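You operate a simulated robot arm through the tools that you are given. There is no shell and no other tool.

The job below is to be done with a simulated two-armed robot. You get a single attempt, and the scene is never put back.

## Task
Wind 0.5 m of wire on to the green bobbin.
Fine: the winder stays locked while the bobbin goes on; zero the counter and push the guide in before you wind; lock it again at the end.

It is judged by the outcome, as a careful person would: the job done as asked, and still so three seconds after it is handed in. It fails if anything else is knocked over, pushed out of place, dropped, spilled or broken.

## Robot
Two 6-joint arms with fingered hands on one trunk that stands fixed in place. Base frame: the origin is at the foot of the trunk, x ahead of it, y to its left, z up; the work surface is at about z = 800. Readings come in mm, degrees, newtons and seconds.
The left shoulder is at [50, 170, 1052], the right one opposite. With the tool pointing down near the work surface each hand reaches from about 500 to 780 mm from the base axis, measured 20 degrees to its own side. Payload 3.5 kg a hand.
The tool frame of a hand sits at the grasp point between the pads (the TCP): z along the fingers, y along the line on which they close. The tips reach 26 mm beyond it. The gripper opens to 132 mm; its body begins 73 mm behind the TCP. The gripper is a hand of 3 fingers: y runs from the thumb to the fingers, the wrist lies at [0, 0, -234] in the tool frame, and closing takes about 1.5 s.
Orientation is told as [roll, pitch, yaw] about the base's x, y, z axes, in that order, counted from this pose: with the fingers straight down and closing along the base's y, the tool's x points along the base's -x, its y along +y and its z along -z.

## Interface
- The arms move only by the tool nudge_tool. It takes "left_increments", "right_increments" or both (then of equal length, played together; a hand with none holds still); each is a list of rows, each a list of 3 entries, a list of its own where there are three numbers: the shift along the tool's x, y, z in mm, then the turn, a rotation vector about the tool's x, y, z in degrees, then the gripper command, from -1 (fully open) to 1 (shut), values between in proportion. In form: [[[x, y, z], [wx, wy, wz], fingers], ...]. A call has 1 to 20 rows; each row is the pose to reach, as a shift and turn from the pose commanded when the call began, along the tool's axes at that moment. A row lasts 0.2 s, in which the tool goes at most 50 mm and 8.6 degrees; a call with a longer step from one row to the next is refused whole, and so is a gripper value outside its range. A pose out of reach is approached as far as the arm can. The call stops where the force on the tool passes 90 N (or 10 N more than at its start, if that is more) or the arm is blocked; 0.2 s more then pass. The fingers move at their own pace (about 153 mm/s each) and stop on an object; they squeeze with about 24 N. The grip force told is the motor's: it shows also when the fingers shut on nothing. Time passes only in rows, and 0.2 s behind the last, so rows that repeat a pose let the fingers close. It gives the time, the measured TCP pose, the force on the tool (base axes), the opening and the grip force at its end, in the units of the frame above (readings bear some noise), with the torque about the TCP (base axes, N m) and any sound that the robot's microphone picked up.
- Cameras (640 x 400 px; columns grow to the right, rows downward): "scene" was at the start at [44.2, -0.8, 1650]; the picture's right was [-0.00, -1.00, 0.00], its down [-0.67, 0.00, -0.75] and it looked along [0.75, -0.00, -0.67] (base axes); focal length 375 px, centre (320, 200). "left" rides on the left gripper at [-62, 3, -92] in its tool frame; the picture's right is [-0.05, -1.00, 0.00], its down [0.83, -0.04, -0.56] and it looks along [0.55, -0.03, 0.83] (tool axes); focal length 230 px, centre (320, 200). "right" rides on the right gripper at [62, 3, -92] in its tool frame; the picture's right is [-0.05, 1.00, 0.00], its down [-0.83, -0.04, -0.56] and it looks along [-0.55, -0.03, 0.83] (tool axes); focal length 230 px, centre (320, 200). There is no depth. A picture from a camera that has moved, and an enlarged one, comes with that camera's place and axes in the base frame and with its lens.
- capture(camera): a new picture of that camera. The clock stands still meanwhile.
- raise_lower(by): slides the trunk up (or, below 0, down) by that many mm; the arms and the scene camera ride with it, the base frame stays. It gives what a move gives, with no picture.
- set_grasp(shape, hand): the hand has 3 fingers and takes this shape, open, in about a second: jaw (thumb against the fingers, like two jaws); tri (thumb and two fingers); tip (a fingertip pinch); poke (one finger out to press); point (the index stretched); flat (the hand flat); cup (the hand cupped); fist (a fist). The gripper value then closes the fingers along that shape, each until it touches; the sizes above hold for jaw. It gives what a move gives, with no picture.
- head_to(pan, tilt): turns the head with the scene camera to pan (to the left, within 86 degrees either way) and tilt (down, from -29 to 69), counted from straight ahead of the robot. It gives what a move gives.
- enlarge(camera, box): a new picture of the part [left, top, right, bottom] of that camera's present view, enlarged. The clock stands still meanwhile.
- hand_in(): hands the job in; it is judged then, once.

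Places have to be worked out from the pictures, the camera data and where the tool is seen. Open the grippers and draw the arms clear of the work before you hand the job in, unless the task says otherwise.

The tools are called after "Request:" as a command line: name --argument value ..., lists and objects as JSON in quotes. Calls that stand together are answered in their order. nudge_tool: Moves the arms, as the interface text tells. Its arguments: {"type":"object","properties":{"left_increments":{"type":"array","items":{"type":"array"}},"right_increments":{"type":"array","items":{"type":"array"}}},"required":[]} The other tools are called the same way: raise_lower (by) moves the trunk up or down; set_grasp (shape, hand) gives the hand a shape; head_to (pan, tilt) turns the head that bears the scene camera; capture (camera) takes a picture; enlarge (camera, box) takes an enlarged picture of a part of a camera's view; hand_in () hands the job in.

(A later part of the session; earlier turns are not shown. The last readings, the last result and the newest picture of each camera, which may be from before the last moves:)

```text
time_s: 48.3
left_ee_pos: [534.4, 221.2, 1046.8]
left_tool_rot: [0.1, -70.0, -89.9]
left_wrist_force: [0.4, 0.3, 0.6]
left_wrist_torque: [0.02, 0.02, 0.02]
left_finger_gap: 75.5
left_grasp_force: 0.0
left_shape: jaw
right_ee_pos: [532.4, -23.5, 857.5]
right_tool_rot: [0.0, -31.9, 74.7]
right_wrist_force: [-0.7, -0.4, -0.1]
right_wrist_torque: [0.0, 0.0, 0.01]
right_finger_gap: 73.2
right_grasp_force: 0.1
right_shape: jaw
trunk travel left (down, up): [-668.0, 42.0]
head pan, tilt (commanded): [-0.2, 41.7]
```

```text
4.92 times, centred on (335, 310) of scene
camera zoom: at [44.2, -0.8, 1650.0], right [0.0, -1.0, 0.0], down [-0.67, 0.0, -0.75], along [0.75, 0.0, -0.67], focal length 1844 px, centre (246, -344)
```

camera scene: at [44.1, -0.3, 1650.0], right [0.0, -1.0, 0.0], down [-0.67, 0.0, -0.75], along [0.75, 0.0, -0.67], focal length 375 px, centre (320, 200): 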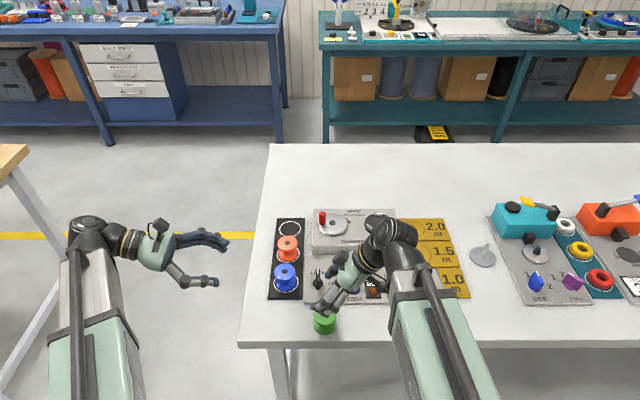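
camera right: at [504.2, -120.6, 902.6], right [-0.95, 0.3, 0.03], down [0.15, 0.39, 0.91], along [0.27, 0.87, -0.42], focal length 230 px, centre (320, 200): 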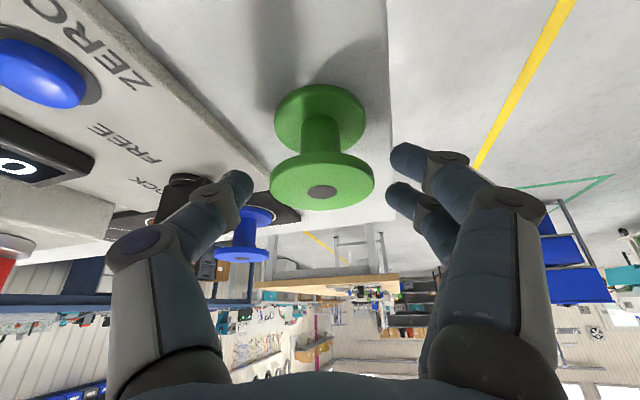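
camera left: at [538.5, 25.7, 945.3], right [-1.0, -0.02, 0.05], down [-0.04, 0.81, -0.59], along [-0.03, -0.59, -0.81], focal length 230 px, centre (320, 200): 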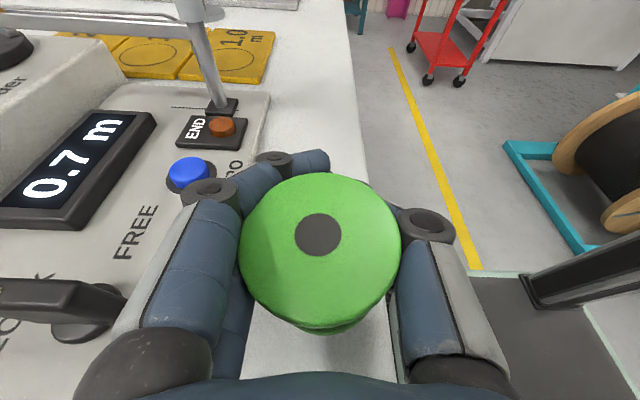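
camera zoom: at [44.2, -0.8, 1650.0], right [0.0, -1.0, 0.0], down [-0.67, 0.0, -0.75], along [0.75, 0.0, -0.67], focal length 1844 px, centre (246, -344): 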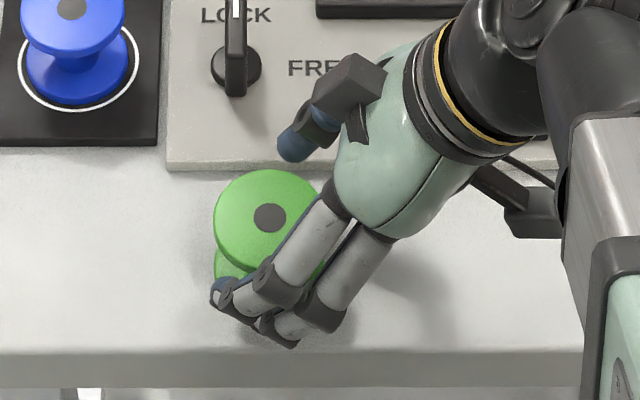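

The flange is centred about 15 mm beyond the TCP. I'll close gradually to only g=0.22 and look before going further.

Request:
nudge_tool --right_increments '[[[0, 0, 0], [0, 0, 0], 0.0], [[0, 0, 0], [0, 0, 0], 0.08], [[0, 0, 0], [0, 0, 0], 0.14], [[0, 0, 0], [0, 0, 0], 0.18], [[0, 0, 0], [0, 0, 0], 0.22], [[0, 0, 0], [0, 0, 0], 0.22]]'

Request:
capture --camera "right"

Request:
enlarge --camera "scene" --box '[270, 270, 400, 351]'

```text
time_s: 49.7
left_ee_pos: [534.6, 220.2, 1046.1]
left_tool_rot: [0.0, -70.0, -89.9]
left_wrist_force: [0.8, 0.2, 0.0]
left_wrist_torque: [0.03, -0.01, -0.03]
left_finger_gap: 75.3
left_grasp_force: 0.1
left_shape: jaw
right_ee_pos: [531.8, -22.0, 857.0]
right_tool_rot: [-0.2, -31.7, 74.9]
right_wrist_force: [0.2, 0.3, -0.3]
right_wrist_torque: [0.01, 0.04, -0.01]
right_finger_gap: 52.8
right_grasp_force: 0.1
right_shape: jaw
trunk travel left (down, up): [-668.0, 42.0]
head pan, tilt (commanded): [-0.2, 41.7]
```

```text
taken
camera right: at [504.2, -120.6, 902.8], right [-0.95, 0.3, 0.03], down [0.15, 0.39, 0.91], along [0.27, 0.87, -0.42], focal length 230 px, centre (320, 200)
```

right: 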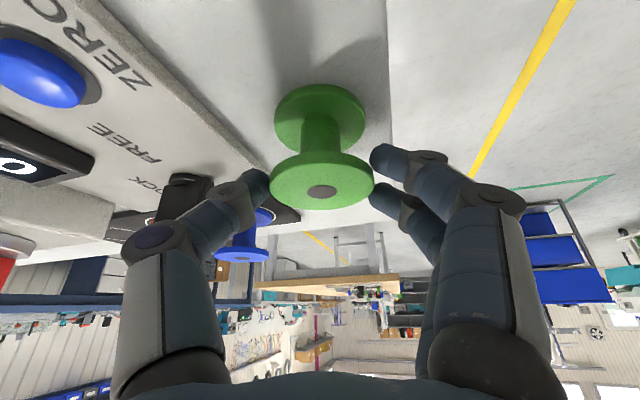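

```text
4.92 times, centred on (335, 310) of scene
camera zoom: at [44.1, -0.7, 1650.0], right [0.0, -1.0, 0.0], down [-0.67, 0.0, -0.75], along [0.75, 0.0, -0.67], focal length 1844 px, centre (246, -344)
```

zoom: 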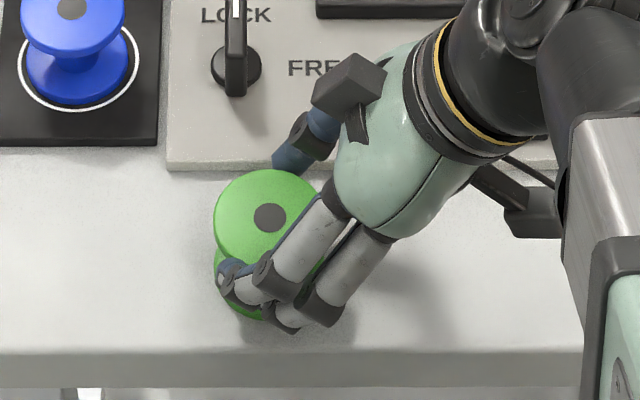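

There is no contact yet at a gap of 52.8 mm. I'll close in small increments and watch the force.

Request:
nudge_tool --right_increments '[[[0, 0, 0], [0, 0, 0], 0.25], [[0, 0, 0], [0, 0, 0], 0.25]]'

Request:
nudge_tool --right_increments '[[[0, 0, 0], [0, 0, 0], 0.28], [[0, 0, 0], [0, 0, 0], 0.28]]'

Request:
capture --camera "right"

```text
time_s: 50.3
left_ee_pos: [533.5, 221.6, 1046.9]
left_tool_rot: [0.1, -69.9, -90.1]
left_wrist_force: [0.1, 0.6, 0.4]
left_wrist_torque: [-0.02, -0.01, -0.05]
left_finger_gap: 75.2
left_grasp_force: 0.0
left_shape: jaw
right_ee_pos: [532.1, -22.9, 857.7]
right_tool_rot: [-0.1, -31.8, 74.9]
right_wrist_force: [-0.2, 0.5, 1.3]
right_wrist_torque: [0.1, -0.08, 0.01]
right_finger_gap: 43.6
right_grasp_force: 23.9
right_shape: jaw
trunk travel left (down, up): [-668.0, 42.0]
head pan, tilt (commanded): [-0.2, 41.7]
```

```text
time_s: 50.9
left_ee_pos: [535.2, 222.1, 1046.4]
left_tool_rot: [0.1, -70.1, -89.9]
left_wrist_force: [-0.3, 0.0, 0.3]
left_wrist_torque: [0.03, 0.03, 0.01]
left_finger_gap: 75.0
left_grasp_force: 0.1
left_shape: jaw
right_ee_pos: [531.1, -23.8, 856.1]
right_tool_rot: [0.0, -31.7, 74.9]
right_wrist_force: [0.2, 0.0, 0.2]
right_wrist_torque: [0.03, 0.0, 0.02]
right_finger_gap: 45.5
right_grasp_force: 11.9
right_shape: jaw
trunk travel left (down, up): [-668.0, 42.0]
head pan, tilt (commanded): [-0.2, 41.7]
```

```text
taken
camera right: at [504.2, -120.6, 902.6], right [-0.95, 0.3, 0.03], down [0.15, 0.39, 0.91], along [0.27, 0.87, -0.42], focal length 230 px, centre (320, 200)
```

right: 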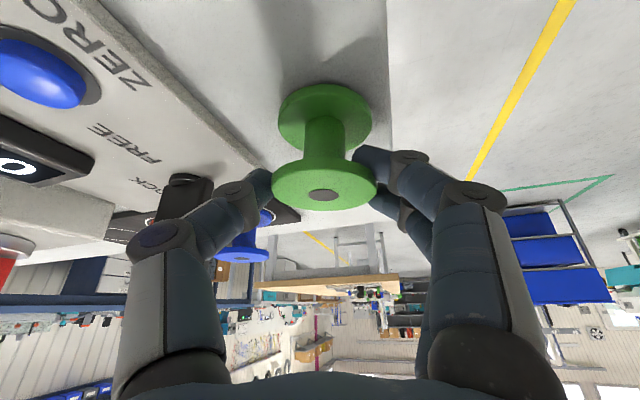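

The rim is held: gap 45.5 mm, grip about 12 N, bobbin still level. I'll test-lift 8 mm without closing further.

Request:
nudge_tool --right_increments '[[[-2.1, 0, -3.4], [0, 0, 0], 0.28], [[-4.2, 0, -6.8], [0, 0, 0], 0.28]]'

Request:
capture --camera "right"

Request:
enlarge --camera "scene" --box '[270, 270, 400, 351]'

```text
time_s: 51.5
left_ee_pos: [533.6, 221.3, 1046.1]
left_tool_rot: [0.1, -70.0, -90.0]
left_wrist_force: [0.2, 0.4, -0.5]
left_wrist_torque: [-0.01, -0.01, 0.0]
left_finger_gap: 75.5
left_grasp_force: 0.1
left_shape: jaw
right_ee_pos: [530.4, -23.5, 863.5]
right_tool_rot: [-0.2, -32.0, 75.1]
right_wrist_force: [-0.4, 0.1, -0.7]
right_wrist_torque: [0.01, -0.03, -0.02]
right_finger_gap: 41.6
right_grasp_force: 24.5
right_shape: jaw
trunk travel left (down, up): [-668.0, 42.0]
head pan, tilt (commanded): [-0.2, 41.7]
```

```text
taken
camera right: at [504.6, -121.2, 910.3], right [-0.95, 0.3, 0.02], down [0.15, 0.39, 0.91], along [0.26, 0.87, -0.41], focal length 230 px, centre (320, 200)
```

right: 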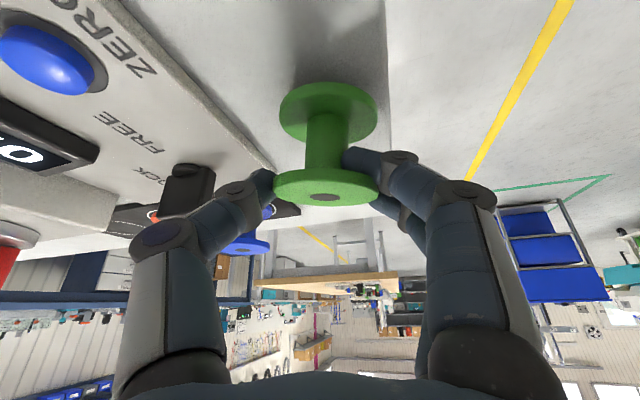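

```text
4.92 times, centred on (335, 310) of scene
camera zoom: at [44.1, -0.7, 1650.0], right [0.0, -1.0, 0.0], down [-0.67, 0.0, -0.75], along [0.75, 0.0, -0.67], focal length 1844 px, centre (246, -344)
```

zoom: 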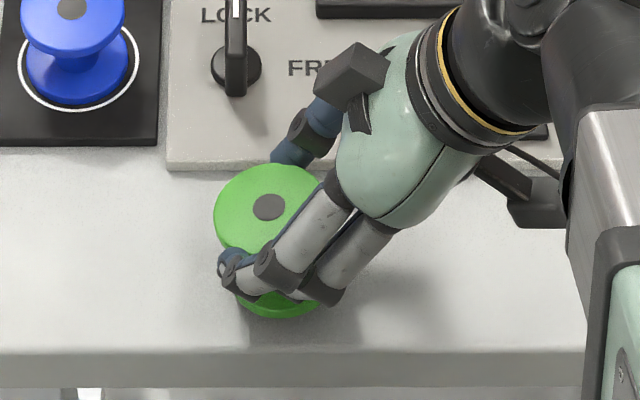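

The flange is slowly tilting forward as the lower finger curls under it, so this hold isn't good enough. I'll lower back, open, and regrip with the hand deeper so the fingertips close round the core under the flange.

Request:
nudge_tool --right_increments '[[[2.1, 0, 3.4], [0, 0, 0], 0.28], [[4.2, 0, 6.8], [0, 0, 0], 0.28], [[4.2, 0, 6.8], [0, 0, 0], 0.2], [[4.2, 0, 6.8], [0, 0, 0], 0.1], [[4.2, 0, 6.8], [0, 0, 0], 0.0], [[4.2, 0, 6.8], [0, 0, 0], -0.1]]'

Request:
capture --camera "right"

Request:
enlarge --camera "scene" --box '[270, 270, 400, 351]'

```text
time_s: 52.9
left_ee_pos: [533.7, 220.8, 1047.3]
left_tool_rot: [0.2, -69.9, -90.1]
left_wrist_force: [-0.3, -0.5, -0.4]
left_wrist_torque: [-0.02, -0.01, 0.03]
left_finger_gap: 75.1
left_grasp_force: 0.0
left_shape: jaw
right_ee_pos: [531.3, -22.8, 858.0]
right_tool_rot: [-0.1, -31.8, 74.8]
right_wrist_force: [0.1, -0.1, -0.4]
right_wrist_torque: [-0.02, -0.04, -0.04]
right_finger_gap: 71.9
right_grasp_force: 0.0
right_shape: jaw
trunk travel left (down, up): [-668.0, 42.0]
head pan, tilt (commanded): [-0.2, 41.7]
```

```text
taken
camera right: at [503.9, -119.9, 902.8], right [-0.95, 0.3, 0.03], down [0.15, 0.39, 0.91], along [0.27, 0.87, -0.41], focal length 230 px, centre (320, 200)
```

right: 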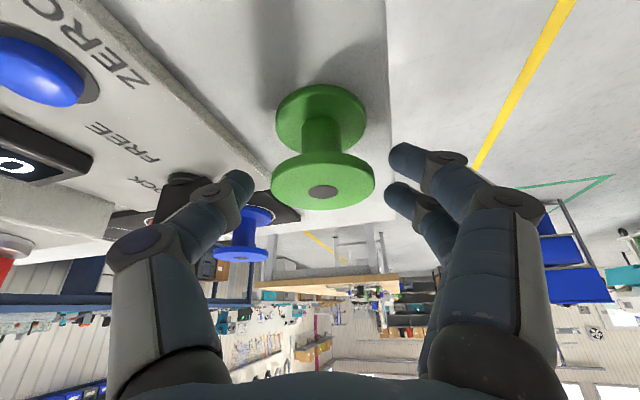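

```text
4.92 times, centred on (335, 310) of scene
camera zoom: at [44.1, -0.8, 1650.0], right [0.0, -1.0, 0.0], down [-0.67, 0.0, -0.75], along [0.75, 0.0, -0.67], focal length 1844 px, centre (246, -344)
```

zoom: 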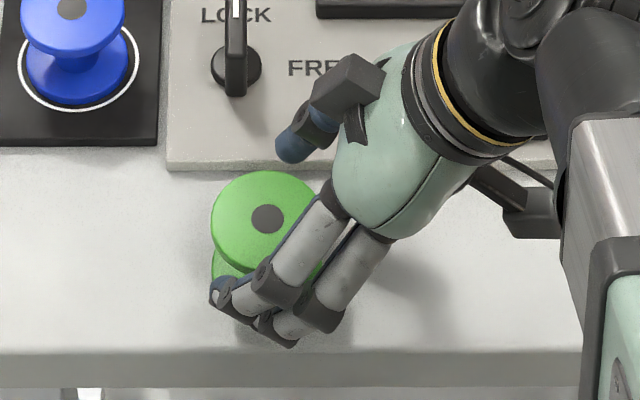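

The bobbin stands level again. I'll go 13.5 mm lower so that the fingertips sit at mid-groove, around the core.

Request:
nudge_tool --right_increments '[[[3, 0, 6], [0, 0, 0], -0.1], [[5.8, 0, 12.3], [0, 0, 0], -0.1], [[5.8, 0, 12.3], [0, 0, 0], 0.1], [[5.8, 0, 12.3], [0, 0, 0], 0.2]]'

Request:
capture --camera "right"

Request:
enlarge --camera "scene" --box '[270, 270, 400, 351]'

```text
time_s: 53.9
left_ee_pos: [535.3, 221.3, 1047.6]
left_tool_rot: [0.1, -70.1, -90.1]
left_wrist_force: [0.5, 0.7, 1.0]
left_wrist_torque: [-0.01, -0.02, -0.02]
left_finger_gap: 75.4
left_grasp_force: 0.1
left_shape: jaw
right_ee_pos: [531.4, -18.0, 845.3]
right_tool_rot: [0.1, -31.7, 74.6]
right_wrist_force: [0.4, -0.2, -0.5]
right_wrist_torque: [-0.02, 0.01, -0.01]
right_finger_gap: 53.5
right_grasp_force: 0.1
right_shape: jaw
trunk travel left (down, up): [-668.0, 42.0]
head pan, tilt (commanded): [-0.2, 41.7]
```

```text
taken
camera right: at [504.3, -115.8, 891.0], right [-0.95, 0.31, 0.03], down [0.15, 0.39, 0.91], along [0.27, 0.87, -0.42], focal length 230 px, centre (320, 200)
```

right: 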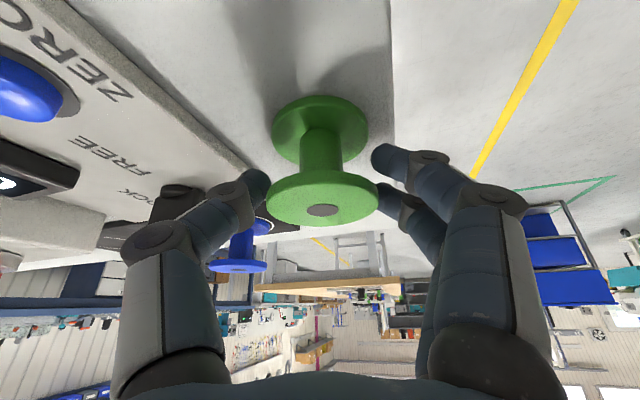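

```text
4.92 times, centred on (335, 310) of scene
camera zoom: at [44.1, -0.7, 1650.0], right [0.0, -1.0, 0.0], down [-0.67, 0.0, -0.75], along [0.75, 0.0, -0.67], focal length 1844 px, centre (246, -344)
```

zoom: 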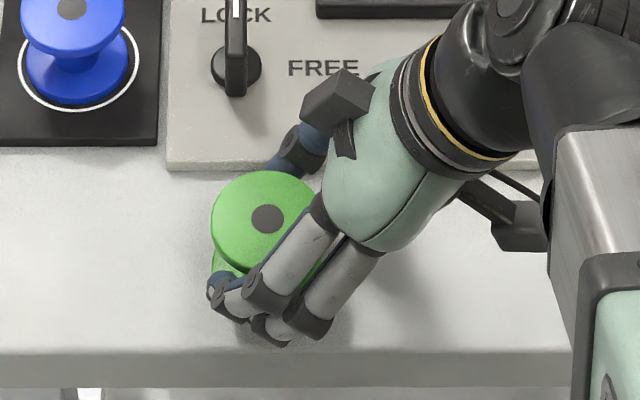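

The flange is now level with the TCP, deep between the fingers. I'll close in small steps.

Request:
nudge_tool --right_increments '[[[0, 0, 0], [0, 0, 0], 0.24], [[0, 0, 0], [0, 0, 0], 0.28], [[0, 0, 0], [0, 0, 0], 0.28]]'

Request:
capture --camera "right"

```text
time_s: 54.7
left_ee_pos: [534.7, 220.8, 1047.2]
left_tool_rot: [0.1, -70.0, -89.9]
left_wrist_force: [-0.2, 0.1, 0.3]
left_wrist_torque: [-0.03, 0.0, 0.03]
left_finger_gap: 75.1
left_grasp_force: 0.0
left_shape: jaw
right_ee_pos: [532.4, -17.6, 845.2]
right_tool_rot: [0.0, -31.6, 74.7]
right_wrist_force: [-1.2, 0.2, -0.5]
right_wrist_torque: [0.01, 0.03, 0.01]
right_finger_gap: 48.1
right_grasp_force: 0.1
right_shape: jaw
trunk travel left (down, up): [-668.0, 42.0]
head pan, tilt (commanded): [-0.2, 41.7]
```

```text
taken
camera right: at [504.4, -115.8, 891.1], right [-0.95, 0.31, 0.03], down [0.15, 0.39, 0.91], along [0.27, 0.87, -0.42], focal length 230 px, centre (320, 200)
```

right: 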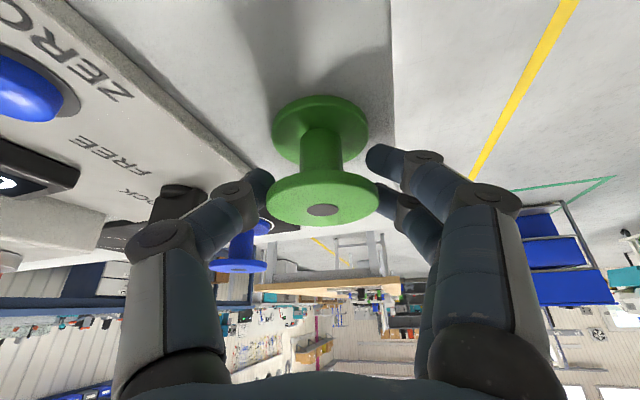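

Still free at a 48 mm gap. Continuing to close.

Request:
nudge_tool --right_increments '[[[0, 0, 0], [0, 0, 0], 0.32], [[0, 0, 0], [0, 0, 0], 0.34], [[0, 0, 0], [0, 0, 0], 0.34]]'

Request:
capture --camera "right"

```text
time_s: 55.5
left_ee_pos: [534.4, 221.7, 1046.2]
left_tool_rot: [0.0, -70.1, -90.0]
left_wrist_force: [-0.7, 0.0, 0.2]
left_wrist_torque: [-0.01, 0.0, 0.02]
left_finger_gap: 75.2
left_grasp_force: 0.1
left_shape: jaw
right_ee_pos: [532.4, -19.3, 846.0]
right_tool_rot: [0.1, -31.7, 74.6]
right_wrist_force: [-0.3, 0.1, -0.9]
right_wrist_torque: [0.02, -0.02, 0.02]
right_finger_gap: 44.7
right_grasp_force: 0.0
right_shape: jaw
trunk travel left (down, up): [-668.0, 42.0]
head pan, tilt (commanded): [-0.2, 41.7]
```

```text
taken
camera right: at [504.4, -115.8, 891.1], right [-0.95, 0.31, 0.03], down [0.15, 0.39, 0.91], along [0.27, 0.87, -0.42], focal length 230 px, centre (320, 200)
```

right: 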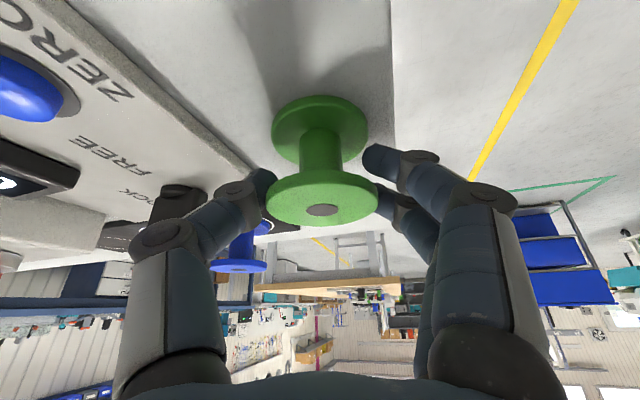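

Still no contact at 44.7 mm. A bit more.

Request:
nudge_tool --right_increments '[[[0, 0, 0], [0, 0, 0], 0.37], [[0, 0, 0], [0, 0, 0], 0.4], [[0, 0, 0], [0, 0, 0], 0.4]]'

Request:
capture --camera "right"

Request:
enlarge --camera "scene" --box '[270, 270, 400, 351]'

```text
time_s: 56.3
left_ee_pos: [535.2, 220.9, 1047.5]
left_tool_rot: [0.2, -70.0, -90.0]
left_wrist_force: [-0.5, 0.0, -0.5]
left_wrist_torque: [-0.01, 0.0, -0.01]
left_finger_gap: 75.4
left_grasp_force: 0.1
left_shape: jaw
right_ee_pos: [532.5, -17.7, 845.1]
right_tool_rot: [0.0, -31.6, 74.8]
right_wrist_force: [-0.7, -0.7, -1.6]
right_wrist_torque: [0.03, -0.02, -0.02]
right_finger_gap: 40.0
right_grasp_force: 0.0
right_shape: jaw
trunk travel left (down, up): [-668.0, 42.0]
head pan, tilt (commanded): [-0.2, 41.7]
```

```text
taken
camera right: at [504.4, -115.8, 891.1], right [-0.95, 0.31, 0.03], down [0.15, 0.39, 0.91], along [0.27, 0.87, -0.42], focal length 230 px, centre (320, 200)
```

right: 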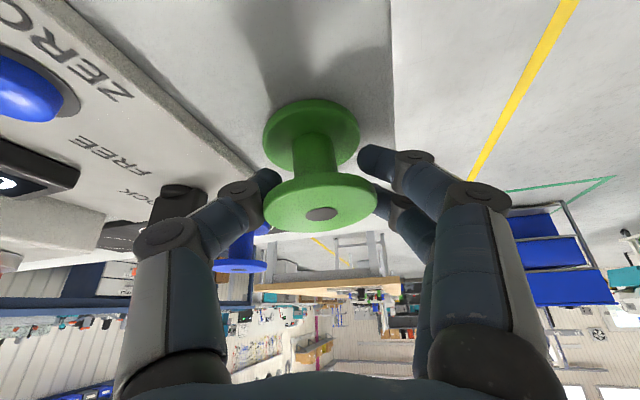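

```text
4.92 times, centred on (335, 310) of scene
camera zoom: at [44.2, -0.7, 1650.0], right [0.0, -1.0, 0.0], down [-0.67, 0.0, -0.75], along [0.75, 0.0, -0.67], focal length 1844 px, centre (246, -344)
```

zoom: 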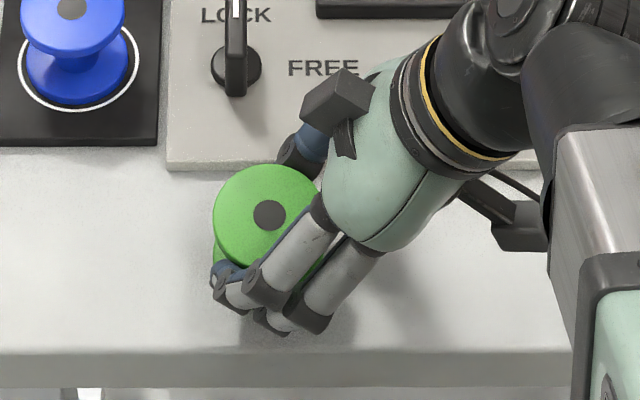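

The fingertips have reached the core: the bobbin is slightly tilted and fz is -1.6 N. I'll close a little further so the thumb meets it too.

Request:
nudge_tool --right_increments '[[[0, 0, 0], [0, 0, 0], 0.43], [[0, 0, 0], [0, 0, 0], 0.46], [[0, 0, 0], [0, 0, 0], 0.46]]'

Request:
capture --camera "right"

Request:
enlarge --camera "scene" --box '[270, 270, 400, 351]'

```text
time_s: 57.1
left_ee_pos: [534.0, 219.6, 1046.0]
left_tool_rot: [0.1, -70.0, -90.0]
left_wrist_force: [-0.7, 0.3, -0.2]
left_wrist_torque: [0.0, 0.03, -0.03]
left_finger_gap: 75.2
left_grasp_force: 0.1
left_shape: jaw
right_ee_pos: [533.4, -18.4, 844.9]
right_tool_rot: [-0.1, -31.6, 74.7]
right_wrist_force: [0.8, 0.1, 0.0]
right_wrist_torque: [-0.05, 0.01, -0.01]
right_finger_gap: 36.7
right_grasp_force: 0.0
right_shape: jaw
trunk travel left (down, up): [-668.0, 42.0]
head pan, tilt (commanded): [-0.2, 41.7]
```

```text
taken
camera right: at [504.4, -115.8, 891.1], right [-0.95, 0.31, 0.03], down [0.15, 0.39, 0.91], along [0.27, 0.87, -0.42], focal length 230 px, centre (320, 200)
```

right: 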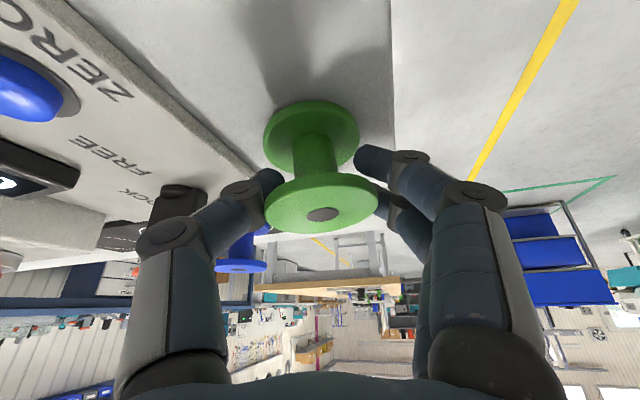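

```text
4.92 times, centred on (335, 310) of scene
camera zoom: at [44.2, -0.7, 1650.0], right [0.0, -1.0, 0.0], down [-0.67, 0.0, -0.75], along [0.75, 0.0, -0.67], focal length 1844 px, centre (246, -344)
```

zoom: 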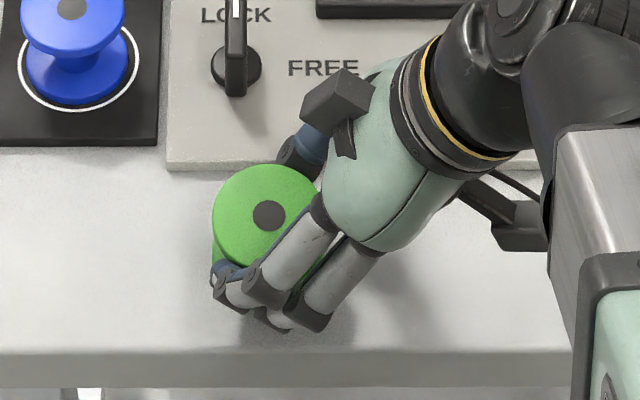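

The fingers are now under the flange with no squeeze. I'll test-lift 10 mm to see if the flange simply rests on them.

Request:
nudge_tool --right_increments '[[[-2.6, 0, -4.2], [0, 0, 0], 0.46], [[-5.3, 0, -8.5], [0, 0, 0], 0.46]]'

Request:
capture --camera "right"

Request:
enlarge --camera "scene" --box '[270, 270, 400, 351]'

```text
time_s: 57.7
left_ee_pos: [534.9, 220.6, 1045.9]
left_tool_rot: [0.1, -70.0, -90.1]
left_wrist_force: [0.6, 0.7, -0.1]
left_wrist_torque: [-0.01, 0.0, 0.02]
left_finger_gap: 75.1
left_grasp_force: 0.1
left_shape: jaw
right_ee_pos: [530.9, -20.4, 854.2]
right_tool_rot: [-0.1, -31.8, 74.9]
right_wrist_force: [0.4, -0.6, -0.2]
right_wrist_torque: [-0.02, 0.0, -0.03]
right_finger_gap: 36.9
right_grasp_force: 0.1
right_shape: jaw
trunk travel left (down, up): [-668.0, 42.0]
head pan, tilt (commanded): [-0.2, 41.7]
```

```text
taken
camera right: at [504.2, -118.6, 900.0], right [-0.95, 0.3, 0.03], down [0.15, 0.39, 0.91], along [0.27, 0.87, -0.42], focal length 230 px, centre (320, 200)
```

right: 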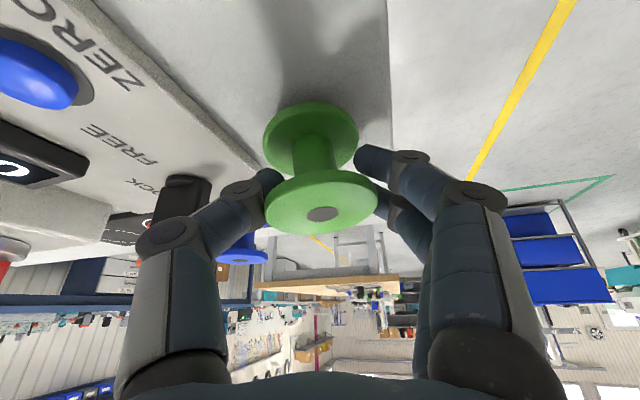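

```text
4.92 times, centred on (335, 310) of scene
camera zoom: at [44.2, -0.7, 1650.0], right [0.0, -1.0, 0.0], down [-0.67, 0.0, -0.75], along [0.75, 0.0, -0.67], focal length 1844 px, centre (246, -344)
```

zoom: 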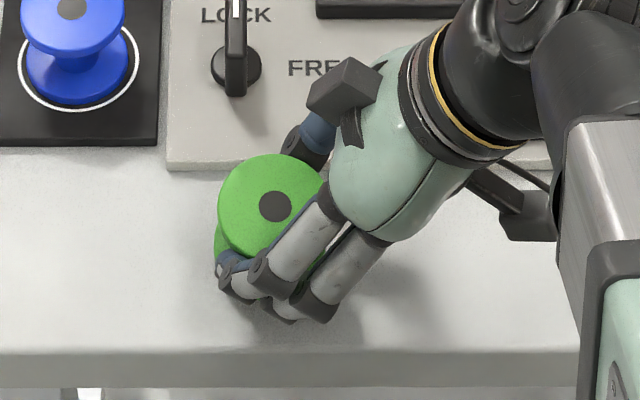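

It works: the bobbin rode up 10 mm resting in the fork of the fingers, with its pose in the hand unchanged and no squeeze. I'll lift it slowly to about z=995 and check again.

Request:
nudge_tool --right_increments '[[[-5, 0, -8], [0, 0, 0], 0.46], [[-12, 0, -19.5], [0, 0, 0], 0.46], [[-21, 0, -34], [0, 0, 0], 0.46], [[-31, 0, -50], [0, 0, 0], 0.46], [[-42, 0, -67], [0, 0, 0], 0.46], [[-53, 0, -85], [0, 0, 0], 0.46], [[-63, 0, -101], [0, 0, 0], 0.46], [[-70, 0, -112], [0, 0, 0], 0.46], [[-74, 0, -119], [0, 0, 0], 0.46]]'

Request:
capture --camera "right"

Request:
enlarge --camera "scene" --box '[270, 220, 400, 301]'

```text
time_s: 59.7
left_ee_pos: [535.5, 221.7, 1046.1]
left_tool_rot: [0.1, -70.0, -90.0]
left_wrist_force: [-0.9, 0.3, -0.7]
left_wrist_torque: [0.0, 0.0, -0.02]
left_finger_gap: 75.5
left_grasp_force: 0.2
left_shape: jaw
right_ee_pos: [532.5, -22.7, 993.9]
right_tool_rot: [-0.1, -31.9, 75.1]
right_wrist_force: [0.5, -0.2, -0.1]
right_wrist_torque: [-0.03, 0.0, 0.0]
right_finger_gap: 36.8
right_grasp_force: 0.0
right_shape: jaw
trunk travel left (down, up): [-668.0, 42.0]
head pan, tilt (commanded): [-0.2, 41.7]
```

```text
taken
camera right: at [504.3, -120.1, 1039.5], right [-0.95, 0.3, 0.03], down [0.15, 0.39, 0.91], along [0.26, 0.87, -0.41], focal length 230 px, centre (320, 200)
```

right: 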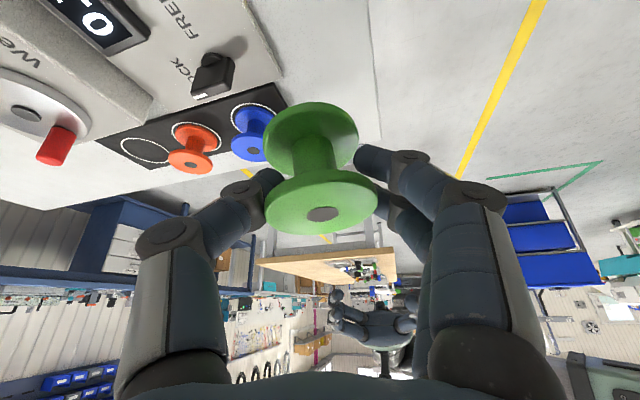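

```text
4.92 times, centred on (335, 260) of scene
camera zoom: at [44.2, -0.7, 1650.0], right [0.0, -1.0, 0.0], down [-0.67, 0.0, -0.75], along [0.75, 0.0, -0.67], focal length 1844 px, centre (246, -98)
```

zoom: 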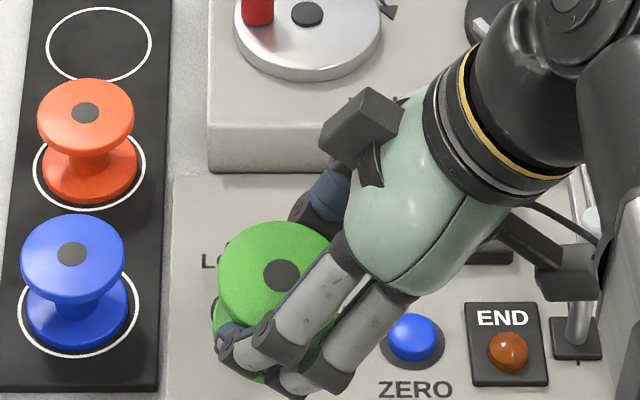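

The bobbin sits steadily in the fork. I'll carry it slowly, turning the yaw from 75° to 10°, to a point above the seat at z≈1010.

Request:
nudge_tool --right_increments '[[[1.1, -6.6, -1.1], [0.69, 0, 1.1], 0.46], [[3.4, -19.8, -3.3], [2.07, 0, 3.31], 0.46], [[6.9, -39.6, -6.6], [4.13, 0, 6.61], 0.46], [[10.8, -62.7, -10.4], [6.55, 0, 10.47], 0.46], [[14.8, -85.7, -14.2], [8.96, 0, 14.33], 0.46], [[19.4, -112.1, -18.6], [11.71, 0, 18.73], 0.46], [[24, -138.5, -22.9], [14.47, 0, 23.14], 0.46], [[28.6, -164.9, -27.3], [17.23, 0, 27.55], 0.46], [[33.1, -191.3, -31.7], [19.98, 0, 31.96], 0.46], [[37.7, -217.7, -36], [22.74, 0, 36.37], 0.46], [[42.3, -244.1, -40.4], [25.49, 0, 40.77], 0.46], [[46.3, -267.1, -44.2], [27.9, 0, 44.63], 0.46], [[50.2, -290.2, -48], [30.32, 0, 48.49], 0.46], [[53.7, -310, -51.3], [32.38, 0, 51.79], 0.46], [[56, -323.2, -53.5], [33.76, 0, 54], 0.46], [[57.1, -329.8, -54.6], [34.45, 0, 55.1], 0.46]]'

Request:
capture --camera "right"

Request:
capture --camera "scene"

```text
time_s: 63.1
left_ee_pos: [534.8, 221.3, 1046.6]
left_tool_rot: [0.1, -70.0, -90.0]
left_wrist_force: [-0.8, -0.5, 0.1]
left_wrist_torque: [0.0, 0.02, -0.01]
left_finger_gap: 75.2
left_grasp_force: 0.1
left_shape: jaw
right_ee_pos: [830.6, -183.2, 1011.3]
right_tool_rot: [-0.1, -32.2, 10.1]
right_wrist_force: [-0.9, 0.6, -0.7]
right_wrist_torque: [0.03, -0.01, 0.0]
right_finger_gap: 36.8
right_grasp_force: 0.0
right_shape: jaw
trunk travel left (down, up): [-668.0, 42.0]
head pan, tilt (commanded): [-0.2, 41.7]
```

```text
taken
camera right: at [732.5, -198.5, 1056.6], right [-0.13, 0.99, 0.03], down [0.41, 0.03, 0.91], along [0.9, 0.13, -0.41], focal length 230 px, centre (320, 200)
```

right: 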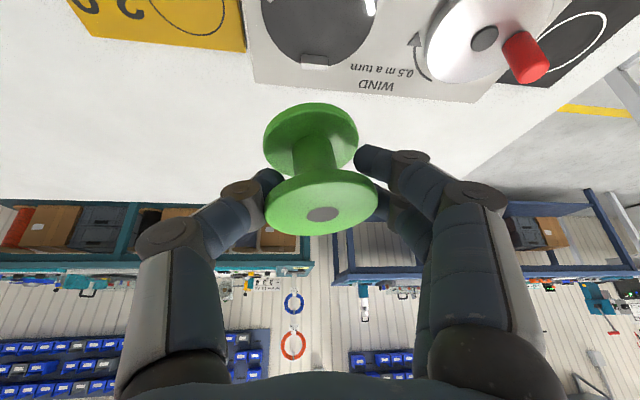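

```text
taken
camera scene: at [44.3, -0.8, 1650.0], right [0.0, -1.0, 0.0], down [-0.67, 0.0, -0.75], along [0.75, 0.0, -0.67], focal length 375 px, centre (320, 200)
```

scene: 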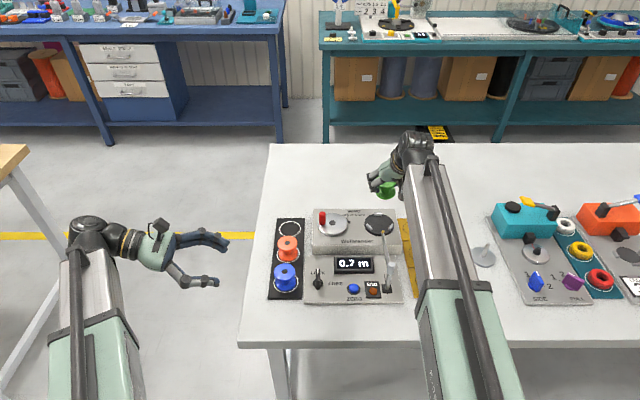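

The bobbin is still steady above the seat. I'll zoom in to measure its tilt and its position relative to the seat.

Request:
enlarge --camera "scene" --box '[340, 150, 440, 212]'

Request:
enlarge --camera "right" --box '[220, 0, 420, 260]'

Request:
enlarge --camera "scene" --box '[350, 205, 420, 249]'

```text
6.40 times, centred on (390, 181) of scene
camera zoom: at [44.3, -0.8, 1650.0], right [0.0, -1.0, 0.0], down [-0.67, 0.0, -0.75], along [0.75, 0.0, -0.67], focal length 2398 px, centre (-128, 322)
```

zoom: 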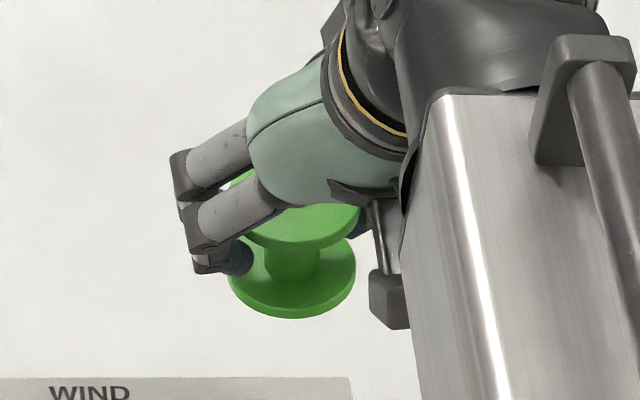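

```text
1.54 times, centred on (320, 130) of right
camera zoom: at [732.5, -198.5, 1056.6], right [-0.13, 0.99, 0.03], down [0.41, 0.03, 0.91], along [0.9, 0.13, -0.41], focal length 354 px, centre (320, 308)
```

zoom: 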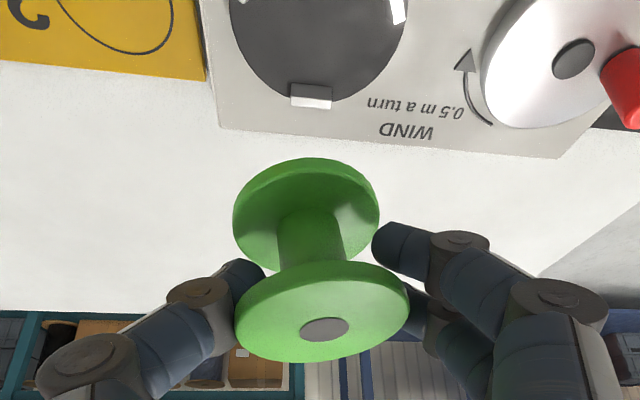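

```text
9.09 times, centred on (385, 227) of scene
camera zoom: at [44.3, -0.8, 1650.0], right [0.0, -1.0, 0.0], down [-0.67, 0.0, -0.75], along [0.75, 0.0, -0.67], focal length 3406 px, centre (-271, -46)
```

zoom: 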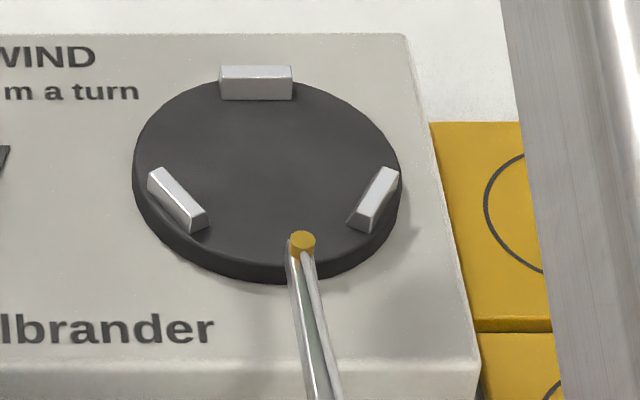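

The bobbin leans about 6.5° sideways (bottom towards the thumb) and about 3° back. The seat centre works out at (835,-181) with its top at z≈851. I'll roll the hand 6.5° to right the bobbin and lower it 81 mm.

Request:
nudge_tool --right_increments '[[[0, 0, 0], [-1.4, 0, 0.9], 0.46], [[4, 0.3, 6], [-2.8, 0, 1.8], 0.46], [[11, 0.6, 16], [-4.2, 0, 2.7], 0.46], [[20, 0.9, 29.5], [-5.5, 0, 3.5], 0.46], [[29, 1.1, 43], [-5.5, 0, 3.5], 0.46], [[37, 1.3, 55], [-5.5, 0, 3.5], 0.46], [[43, 1.4, 63.5], [-5.5, 0, 3.5], 0.46], [[45.4, 1.4, 67.1], [-5.5, 0, 3.5], 0.46]]'

Request:
enlarge --camera "right" --box '[220, 0, 420, 260]'

Request:
enlarge --camera "scene" --box '[340, 180, 440, 242]'

```text
time_s: 64.9
left_ee_pos: [534.8, 219.9, 1047.1]
left_tool_rot: [0.1, -70.0, -90.1]
left_wrist_force: [0.0, 0.3, -0.1]
left_wrist_torque: [0.02, 0.03, -0.02]
left_finger_gap: 75.5
left_grasp_force: 0.1
left_shape: jaw
right_ee_pos: [828.7, -180.4, 930.4]
right_tool_rot: [7.5, -31.9, 6.0]
right_wrist_force: [0.1, 0.1, -1.3]
right_wrist_torque: [0.01, -0.03, -0.01]
right_finger_gap: 36.8
right_grasp_force: 0.1
right_shape: jaw
trunk travel left (down, up): [-668.0, 42.0]
head pan, tilt (commanded): [-0.2, 41.7]
```

```text
1.54 times, centred on (320, 130) of right
camera zoom: at [730.8, -200.7, 975.3], right [-0.13, 0.98, 0.14], down [0.43, -0.07, 0.9], along [0.89, 0.18, -0.41], focal length 354 px, centre (320, 308)
```

zoom: 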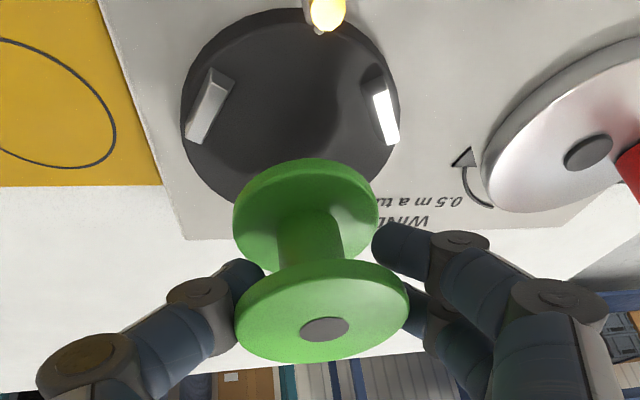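

```text
6.40 times, centred on (390, 211) of scene
camera zoom: at [44.3, -0.8, 1650.0], right [0.0, -1.0, 0.0], down [-0.67, 0.0, -0.75], along [0.75, 0.0, -0.67], focal length 2398 px, centre (-128, 130)
```

zoom: 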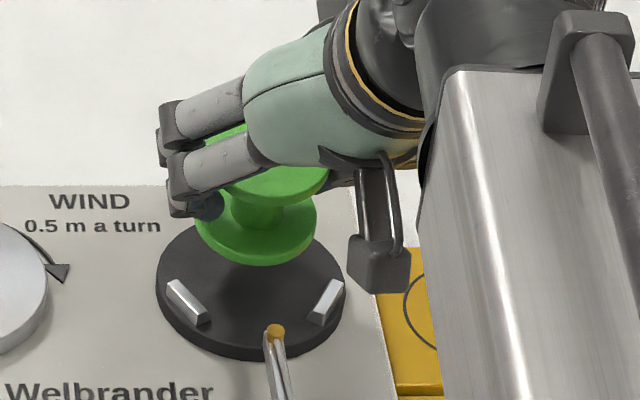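

The bobbin now looks level in the scene view. I'll zoom in closely to compare the bottom flange with the seat before lowering further.

Request:
enlarge --camera "scene" --box '[362, 200, 398, 240]'

Request:
enlarge --camera "right" --box '[230, 0, 390, 240]'

```text
10.00 times, centred on (380, 220) of scene
camera zoom: at [44.3, -0.8, 1650.0], right [0.0, -1.0, 0.0], down [-0.67, 0.0, -0.75], along [0.75, 0.0, -0.67], focal length 3746 px, centre (-280, 0)
```

zoom: 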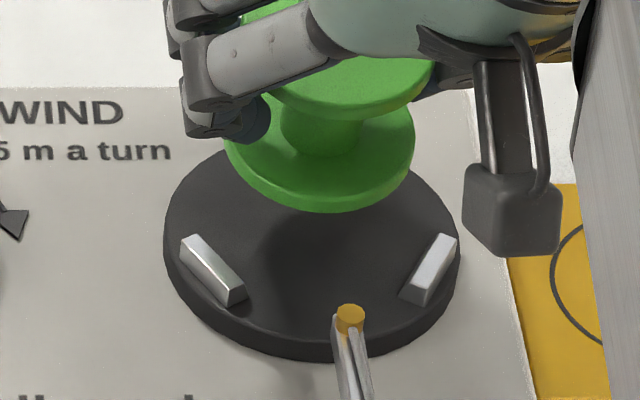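

```text
1.67 times, centred on (310, 120) of right
camera zoom: at [730.8, -200.7, 975.3], right [-0.13, 0.98, 0.14], down [0.43, -0.07, 0.9], along [0.89, 0.18, -0.41], focal length 384 px, centre (337, 333)
```

zoom: 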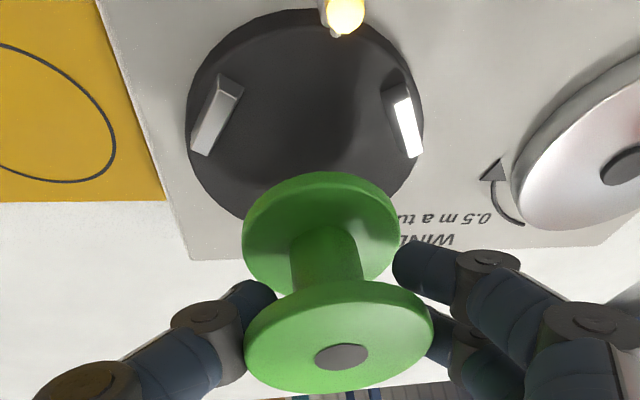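

Cross-checking both views, the bottom flange centre is near (838,-179) against the seat at (834.5,-181), with about 5° of lean back. I'll pitch the hand 3° to reduce the lean, shift slightly and lower 20 mm.

Request:
nudge_tool --right_increments '[[[2, -1, 3], [0, 1, 0], 0.46], [[5, -2, 7], [0, 2, 0], 0.46], [[9, -3.3, 12], [0, 3, 0], 0.46], [[12.1, -4.3, 15.7], [0, 3, 0], 0.46], [[12.1, -4.3, 15.7], [0, 3, 0], 0.46]]'

Request:
enlarge --camera "scene" --box '[362, 200, 398, 240]'

Request:
enlarge --camera "right" --box '[230, 0, 390, 240]'

```text
time_s: 66.1
left_ee_pos: [534.2, 221.8, 1045.8]
left_tool_rot: [0.1, -70.0, -90.1]
left_wrist_force: [0.3, -0.2, 0.3]
left_wrist_torque: [0.03, -0.02, -0.01]
left_finger_gap: 75.2
left_grasp_force: 0.0
left_shape: jaw
right_ee_pos: [825.6, -183.5, 909.4]
right_tool_rot: [7.2, -28.8, 6.6]
right_wrist_force: [-0.3, 0.1, -0.1]
right_wrist_torque: [-0.04, 0.01, 0.02]
right_finger_gap: 37.0
right_grasp_force: 0.0
right_shape: jaw
trunk travel left (down, up): [-668.0, 42.0]
head pan, tilt (commanded): [-0.2, 41.7]
```

```text
10.00 times, centred on (380, 220) of scene
camera zoom: at [44.2, -0.8, 1650.0], right [0.0, -1.0, 0.0], down [-0.67, 0.0, -0.75], along [0.75, 0.0, -0.67], focal length 3746 px, centre (-280, 0)
```

zoom: 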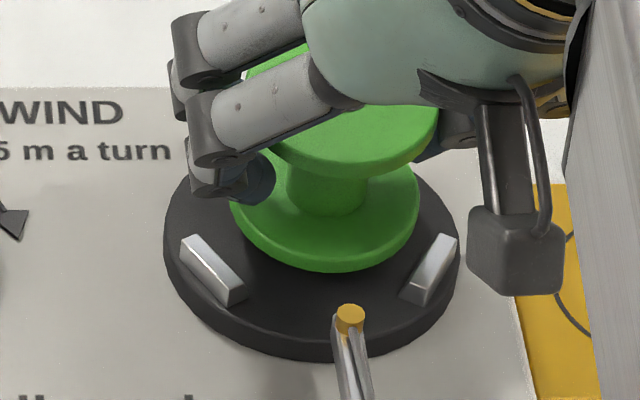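

```text
1.67 times, centred on (310, 120) of right
camera zoom: at [730.9, -203.7, 959.5], right [-0.13, 0.98, 0.14], down [0.47, -0.06, 0.88], along [0.87, 0.18, -0.46], focal length 384 px, centre (337, 333)
```

zoom: 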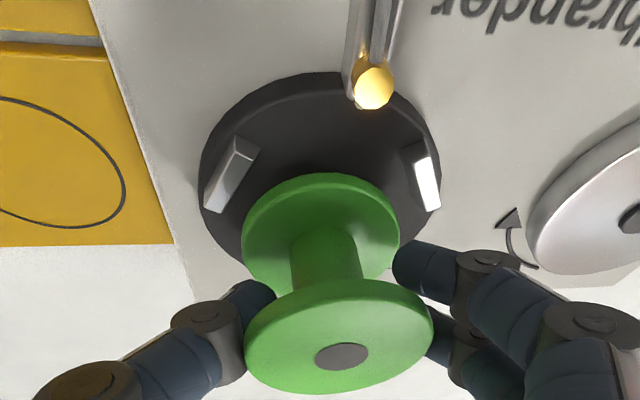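

The bobbin is over the seat, about 14 mm above it, centred in x but some 1.8 mm too far right. I'll correct y and lower another 12 mm gently.

Request:
nudge_tool --right_increments '[[[0, 1.8, 0.1], [0, 0, 0], 0.46], [[1.4, 1.4, 2.8], [0, 0, 0], 0.46], [[2.8, 1, 5.5], [0, 0, 0], 0.46], [[4.2, 0.7, 8.2], [0, 0, 0], 0.46], [[5.6, 0.34, 10.8], [0, 0, 0], 0.46]]'

Request:
enlarge --camera "scene" --box '[362, 200, 398, 240]'

Request:
enlarge --camera "right" --box '[230, 0, 390, 240]'

```text
time_s: 67.3
left_ee_pos: [534.5, 222.0, 1045.4]
left_tool_rot: [0.1, -69.9, -90.0]
left_wrist_force: [-0.4, 0.1, -0.1]
left_wrist_torque: [-0.01, 0.02, 0.0]
left_finger_gap: 75.5
left_grasp_force: 0.1
left_shape: jaw
right_ee_pos: [826.1, -179.9, 897.6]
right_tool_rot: [7.2, -28.9, 6.4]
right_wrist_force: [0.4, 0.5, -0.7]
right_wrist_torque: [0.01, -0.01, -0.01]
right_finger_gap: 36.9
right_grasp_force: 0.0
right_shape: jaw
trunk travel left (down, up): [-668.0, 42.0]
head pan, tilt (commanded): [-0.2, 41.7]
```

```text
10.00 times, centred on (380, 220) of scene
camera zoom: at [44.2, -0.8, 1650.0], right [0.0, -1.0, 0.0], down [-0.67, 0.0, -0.75], along [0.75, 0.0, -0.67], focal length 3746 px, centre (-280, 0)
```

zoom: 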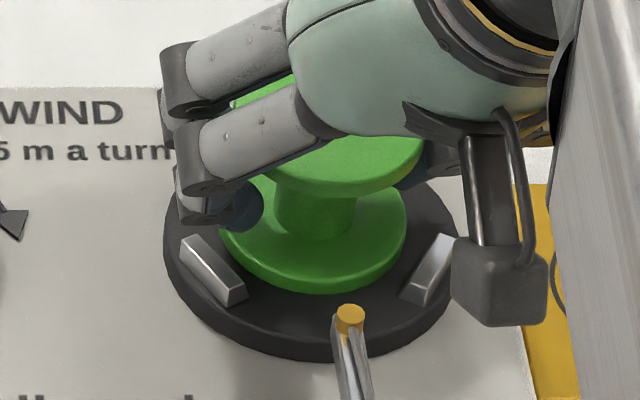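

```text
1.67 times, centred on (310, 120) of right
camera zoom: at [731.5, -201.4, 947.5], right [-0.13, 0.98, 0.14], down [0.47, -0.06, 0.88], along [0.87, 0.18, -0.46], focal length 384 px, centre (337, 333)
```

zoom: 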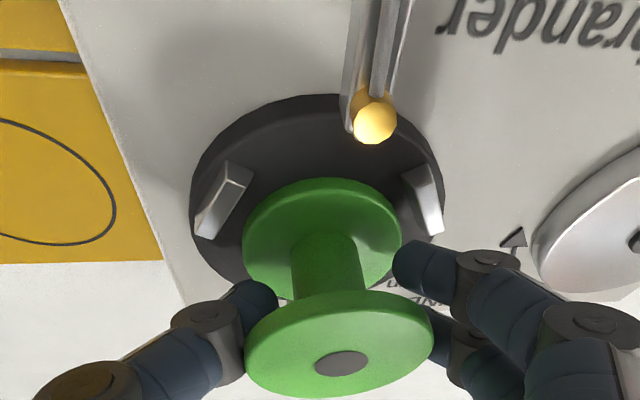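

The bobbin's flange is now level with the lugs and still free. A closer look at the clearance to each lug before the last few millimetres.

Request:
enlarge --camera "scene" --box '[372, 214, 398, 238]'

Request:
enlarge --camera "right" --box '[260, 30, 380, 130]'

```text
16.00 times, centred on (385, 226) of scene
camera zoom: at [44.2, -0.8, 1650.0], right [0.0, -1.0, 0.0], down [-0.67, 0.0, -0.75], along [0.75, 0.0, -0.67], focal length 5994 px, centre (-720, -216)
```

zoom: 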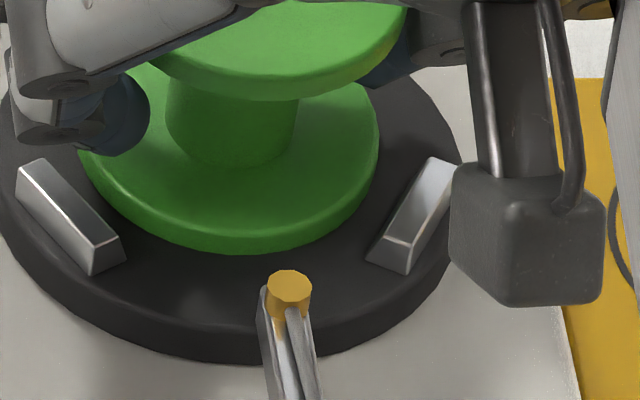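

```text
4.00 times, centred on (320, 80) of right
camera zoom: at [731.5, -201.4, 947.5], right [-0.13, 0.98, 0.14], down [0.47, -0.06, 0.88], along [0.87, 0.18, -0.46], focal length 920 px, centre (320, 680)
```

zoom: 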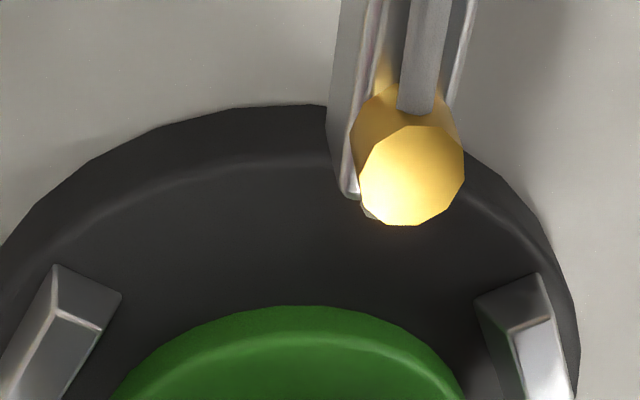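

Clearances are about 4 mm at the left lug and 5 mm at the right, so it will fit; it's roughly 1.5 mm too far forward. I'll correct that and lower the last 4 mm in small steps.

Request:
nudge_tool --right_increments '[[[1.5, -0.4, -0.3], [0, 0, 0], 0.46], [[2.2, -0.6, 1], [0, 0, 0], 0.46], [[3, -0.74, 2.3], [0, 0, 0], 0.46]]'

Request:
nudge_tool --right_increments '[[[0.5, -0.1, 0.9], [0, 0, 0], 0.46], [[1, -0.2, 1.8], [0, 0, 0], 0.46]]'

Request:
enlarge --camera "scene" --box '[372, 214, 398, 238]'

```text
time_s: 68.1
left_ee_pos: [534.6, 220.9, 1045.7]
left_tool_rot: [0.0, -70.0, -90.0]
left_wrist_force: [0.1, 0.1, 0.3]
left_wrist_torque: [0.0, -0.01, 0.03]
left_finger_gap: 75.4
left_grasp_force: 0.1
left_shape: jaw
right_ee_pos: [824.8, -182.4, 894.4]
right_tool_rot: [7.3, -28.9, 6.6]
right_wrist_force: [-0.2, -0.2, -0.7]
right_wrist_torque: [-0.02, 0.01, -0.03]
right_finger_gap: 35.7
right_grasp_force: 0.1
right_shape: jaw
trunk travel left (down, up): [-668.0, 42.0]
head pan, tilt (commanded): [-0.2, 41.7]
```

```text
time_s: 68.7
left_ee_pos: [534.7, 221.7, 1046.7]
left_tool_rot: [0.1, -70.0, -90.0]
left_wrist_force: [1.1, -0.1, -0.5]
left_wrist_torque: [-0.01, 0.01, -0.02]
left_finger_gap: 75.4
left_grasp_force: 0.0
left_shape: jaw
right_ee_pos: [824.5, -182.0, 893.1]
right_tool_rot: [7.3, -28.9, 6.5]
right_wrist_force: [0.0, -0.1, 0.5]
right_wrist_torque: [-0.03, 0.0, -0.02]
right_finger_gap: 35.8
right_grasp_force: 0.1
right_shape: jaw
trunk travel left (down, up): [-668.0, 42.0]
head pan, tilt (commanded): [-0.2, 41.7]
```

```text
16.00 times, centred on (385, 226) of scene
camera zoom: at [44.2, -0.7, 1650.0], right [0.0, -1.0, 0.0], down [-0.67, 0.0, -0.75], along [0.75, 0.0, -0.67], focal length 5994 px, centre (-720, -216)
```

zoom: 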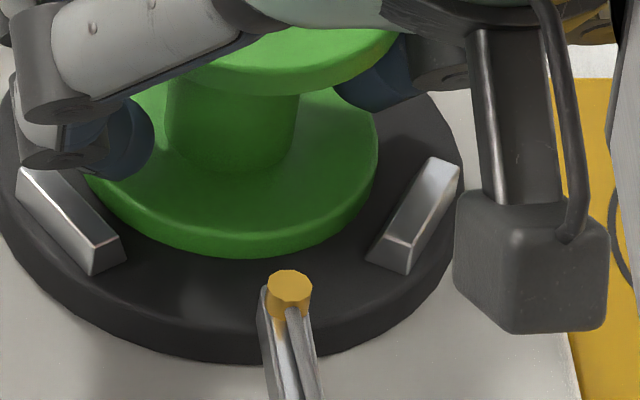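

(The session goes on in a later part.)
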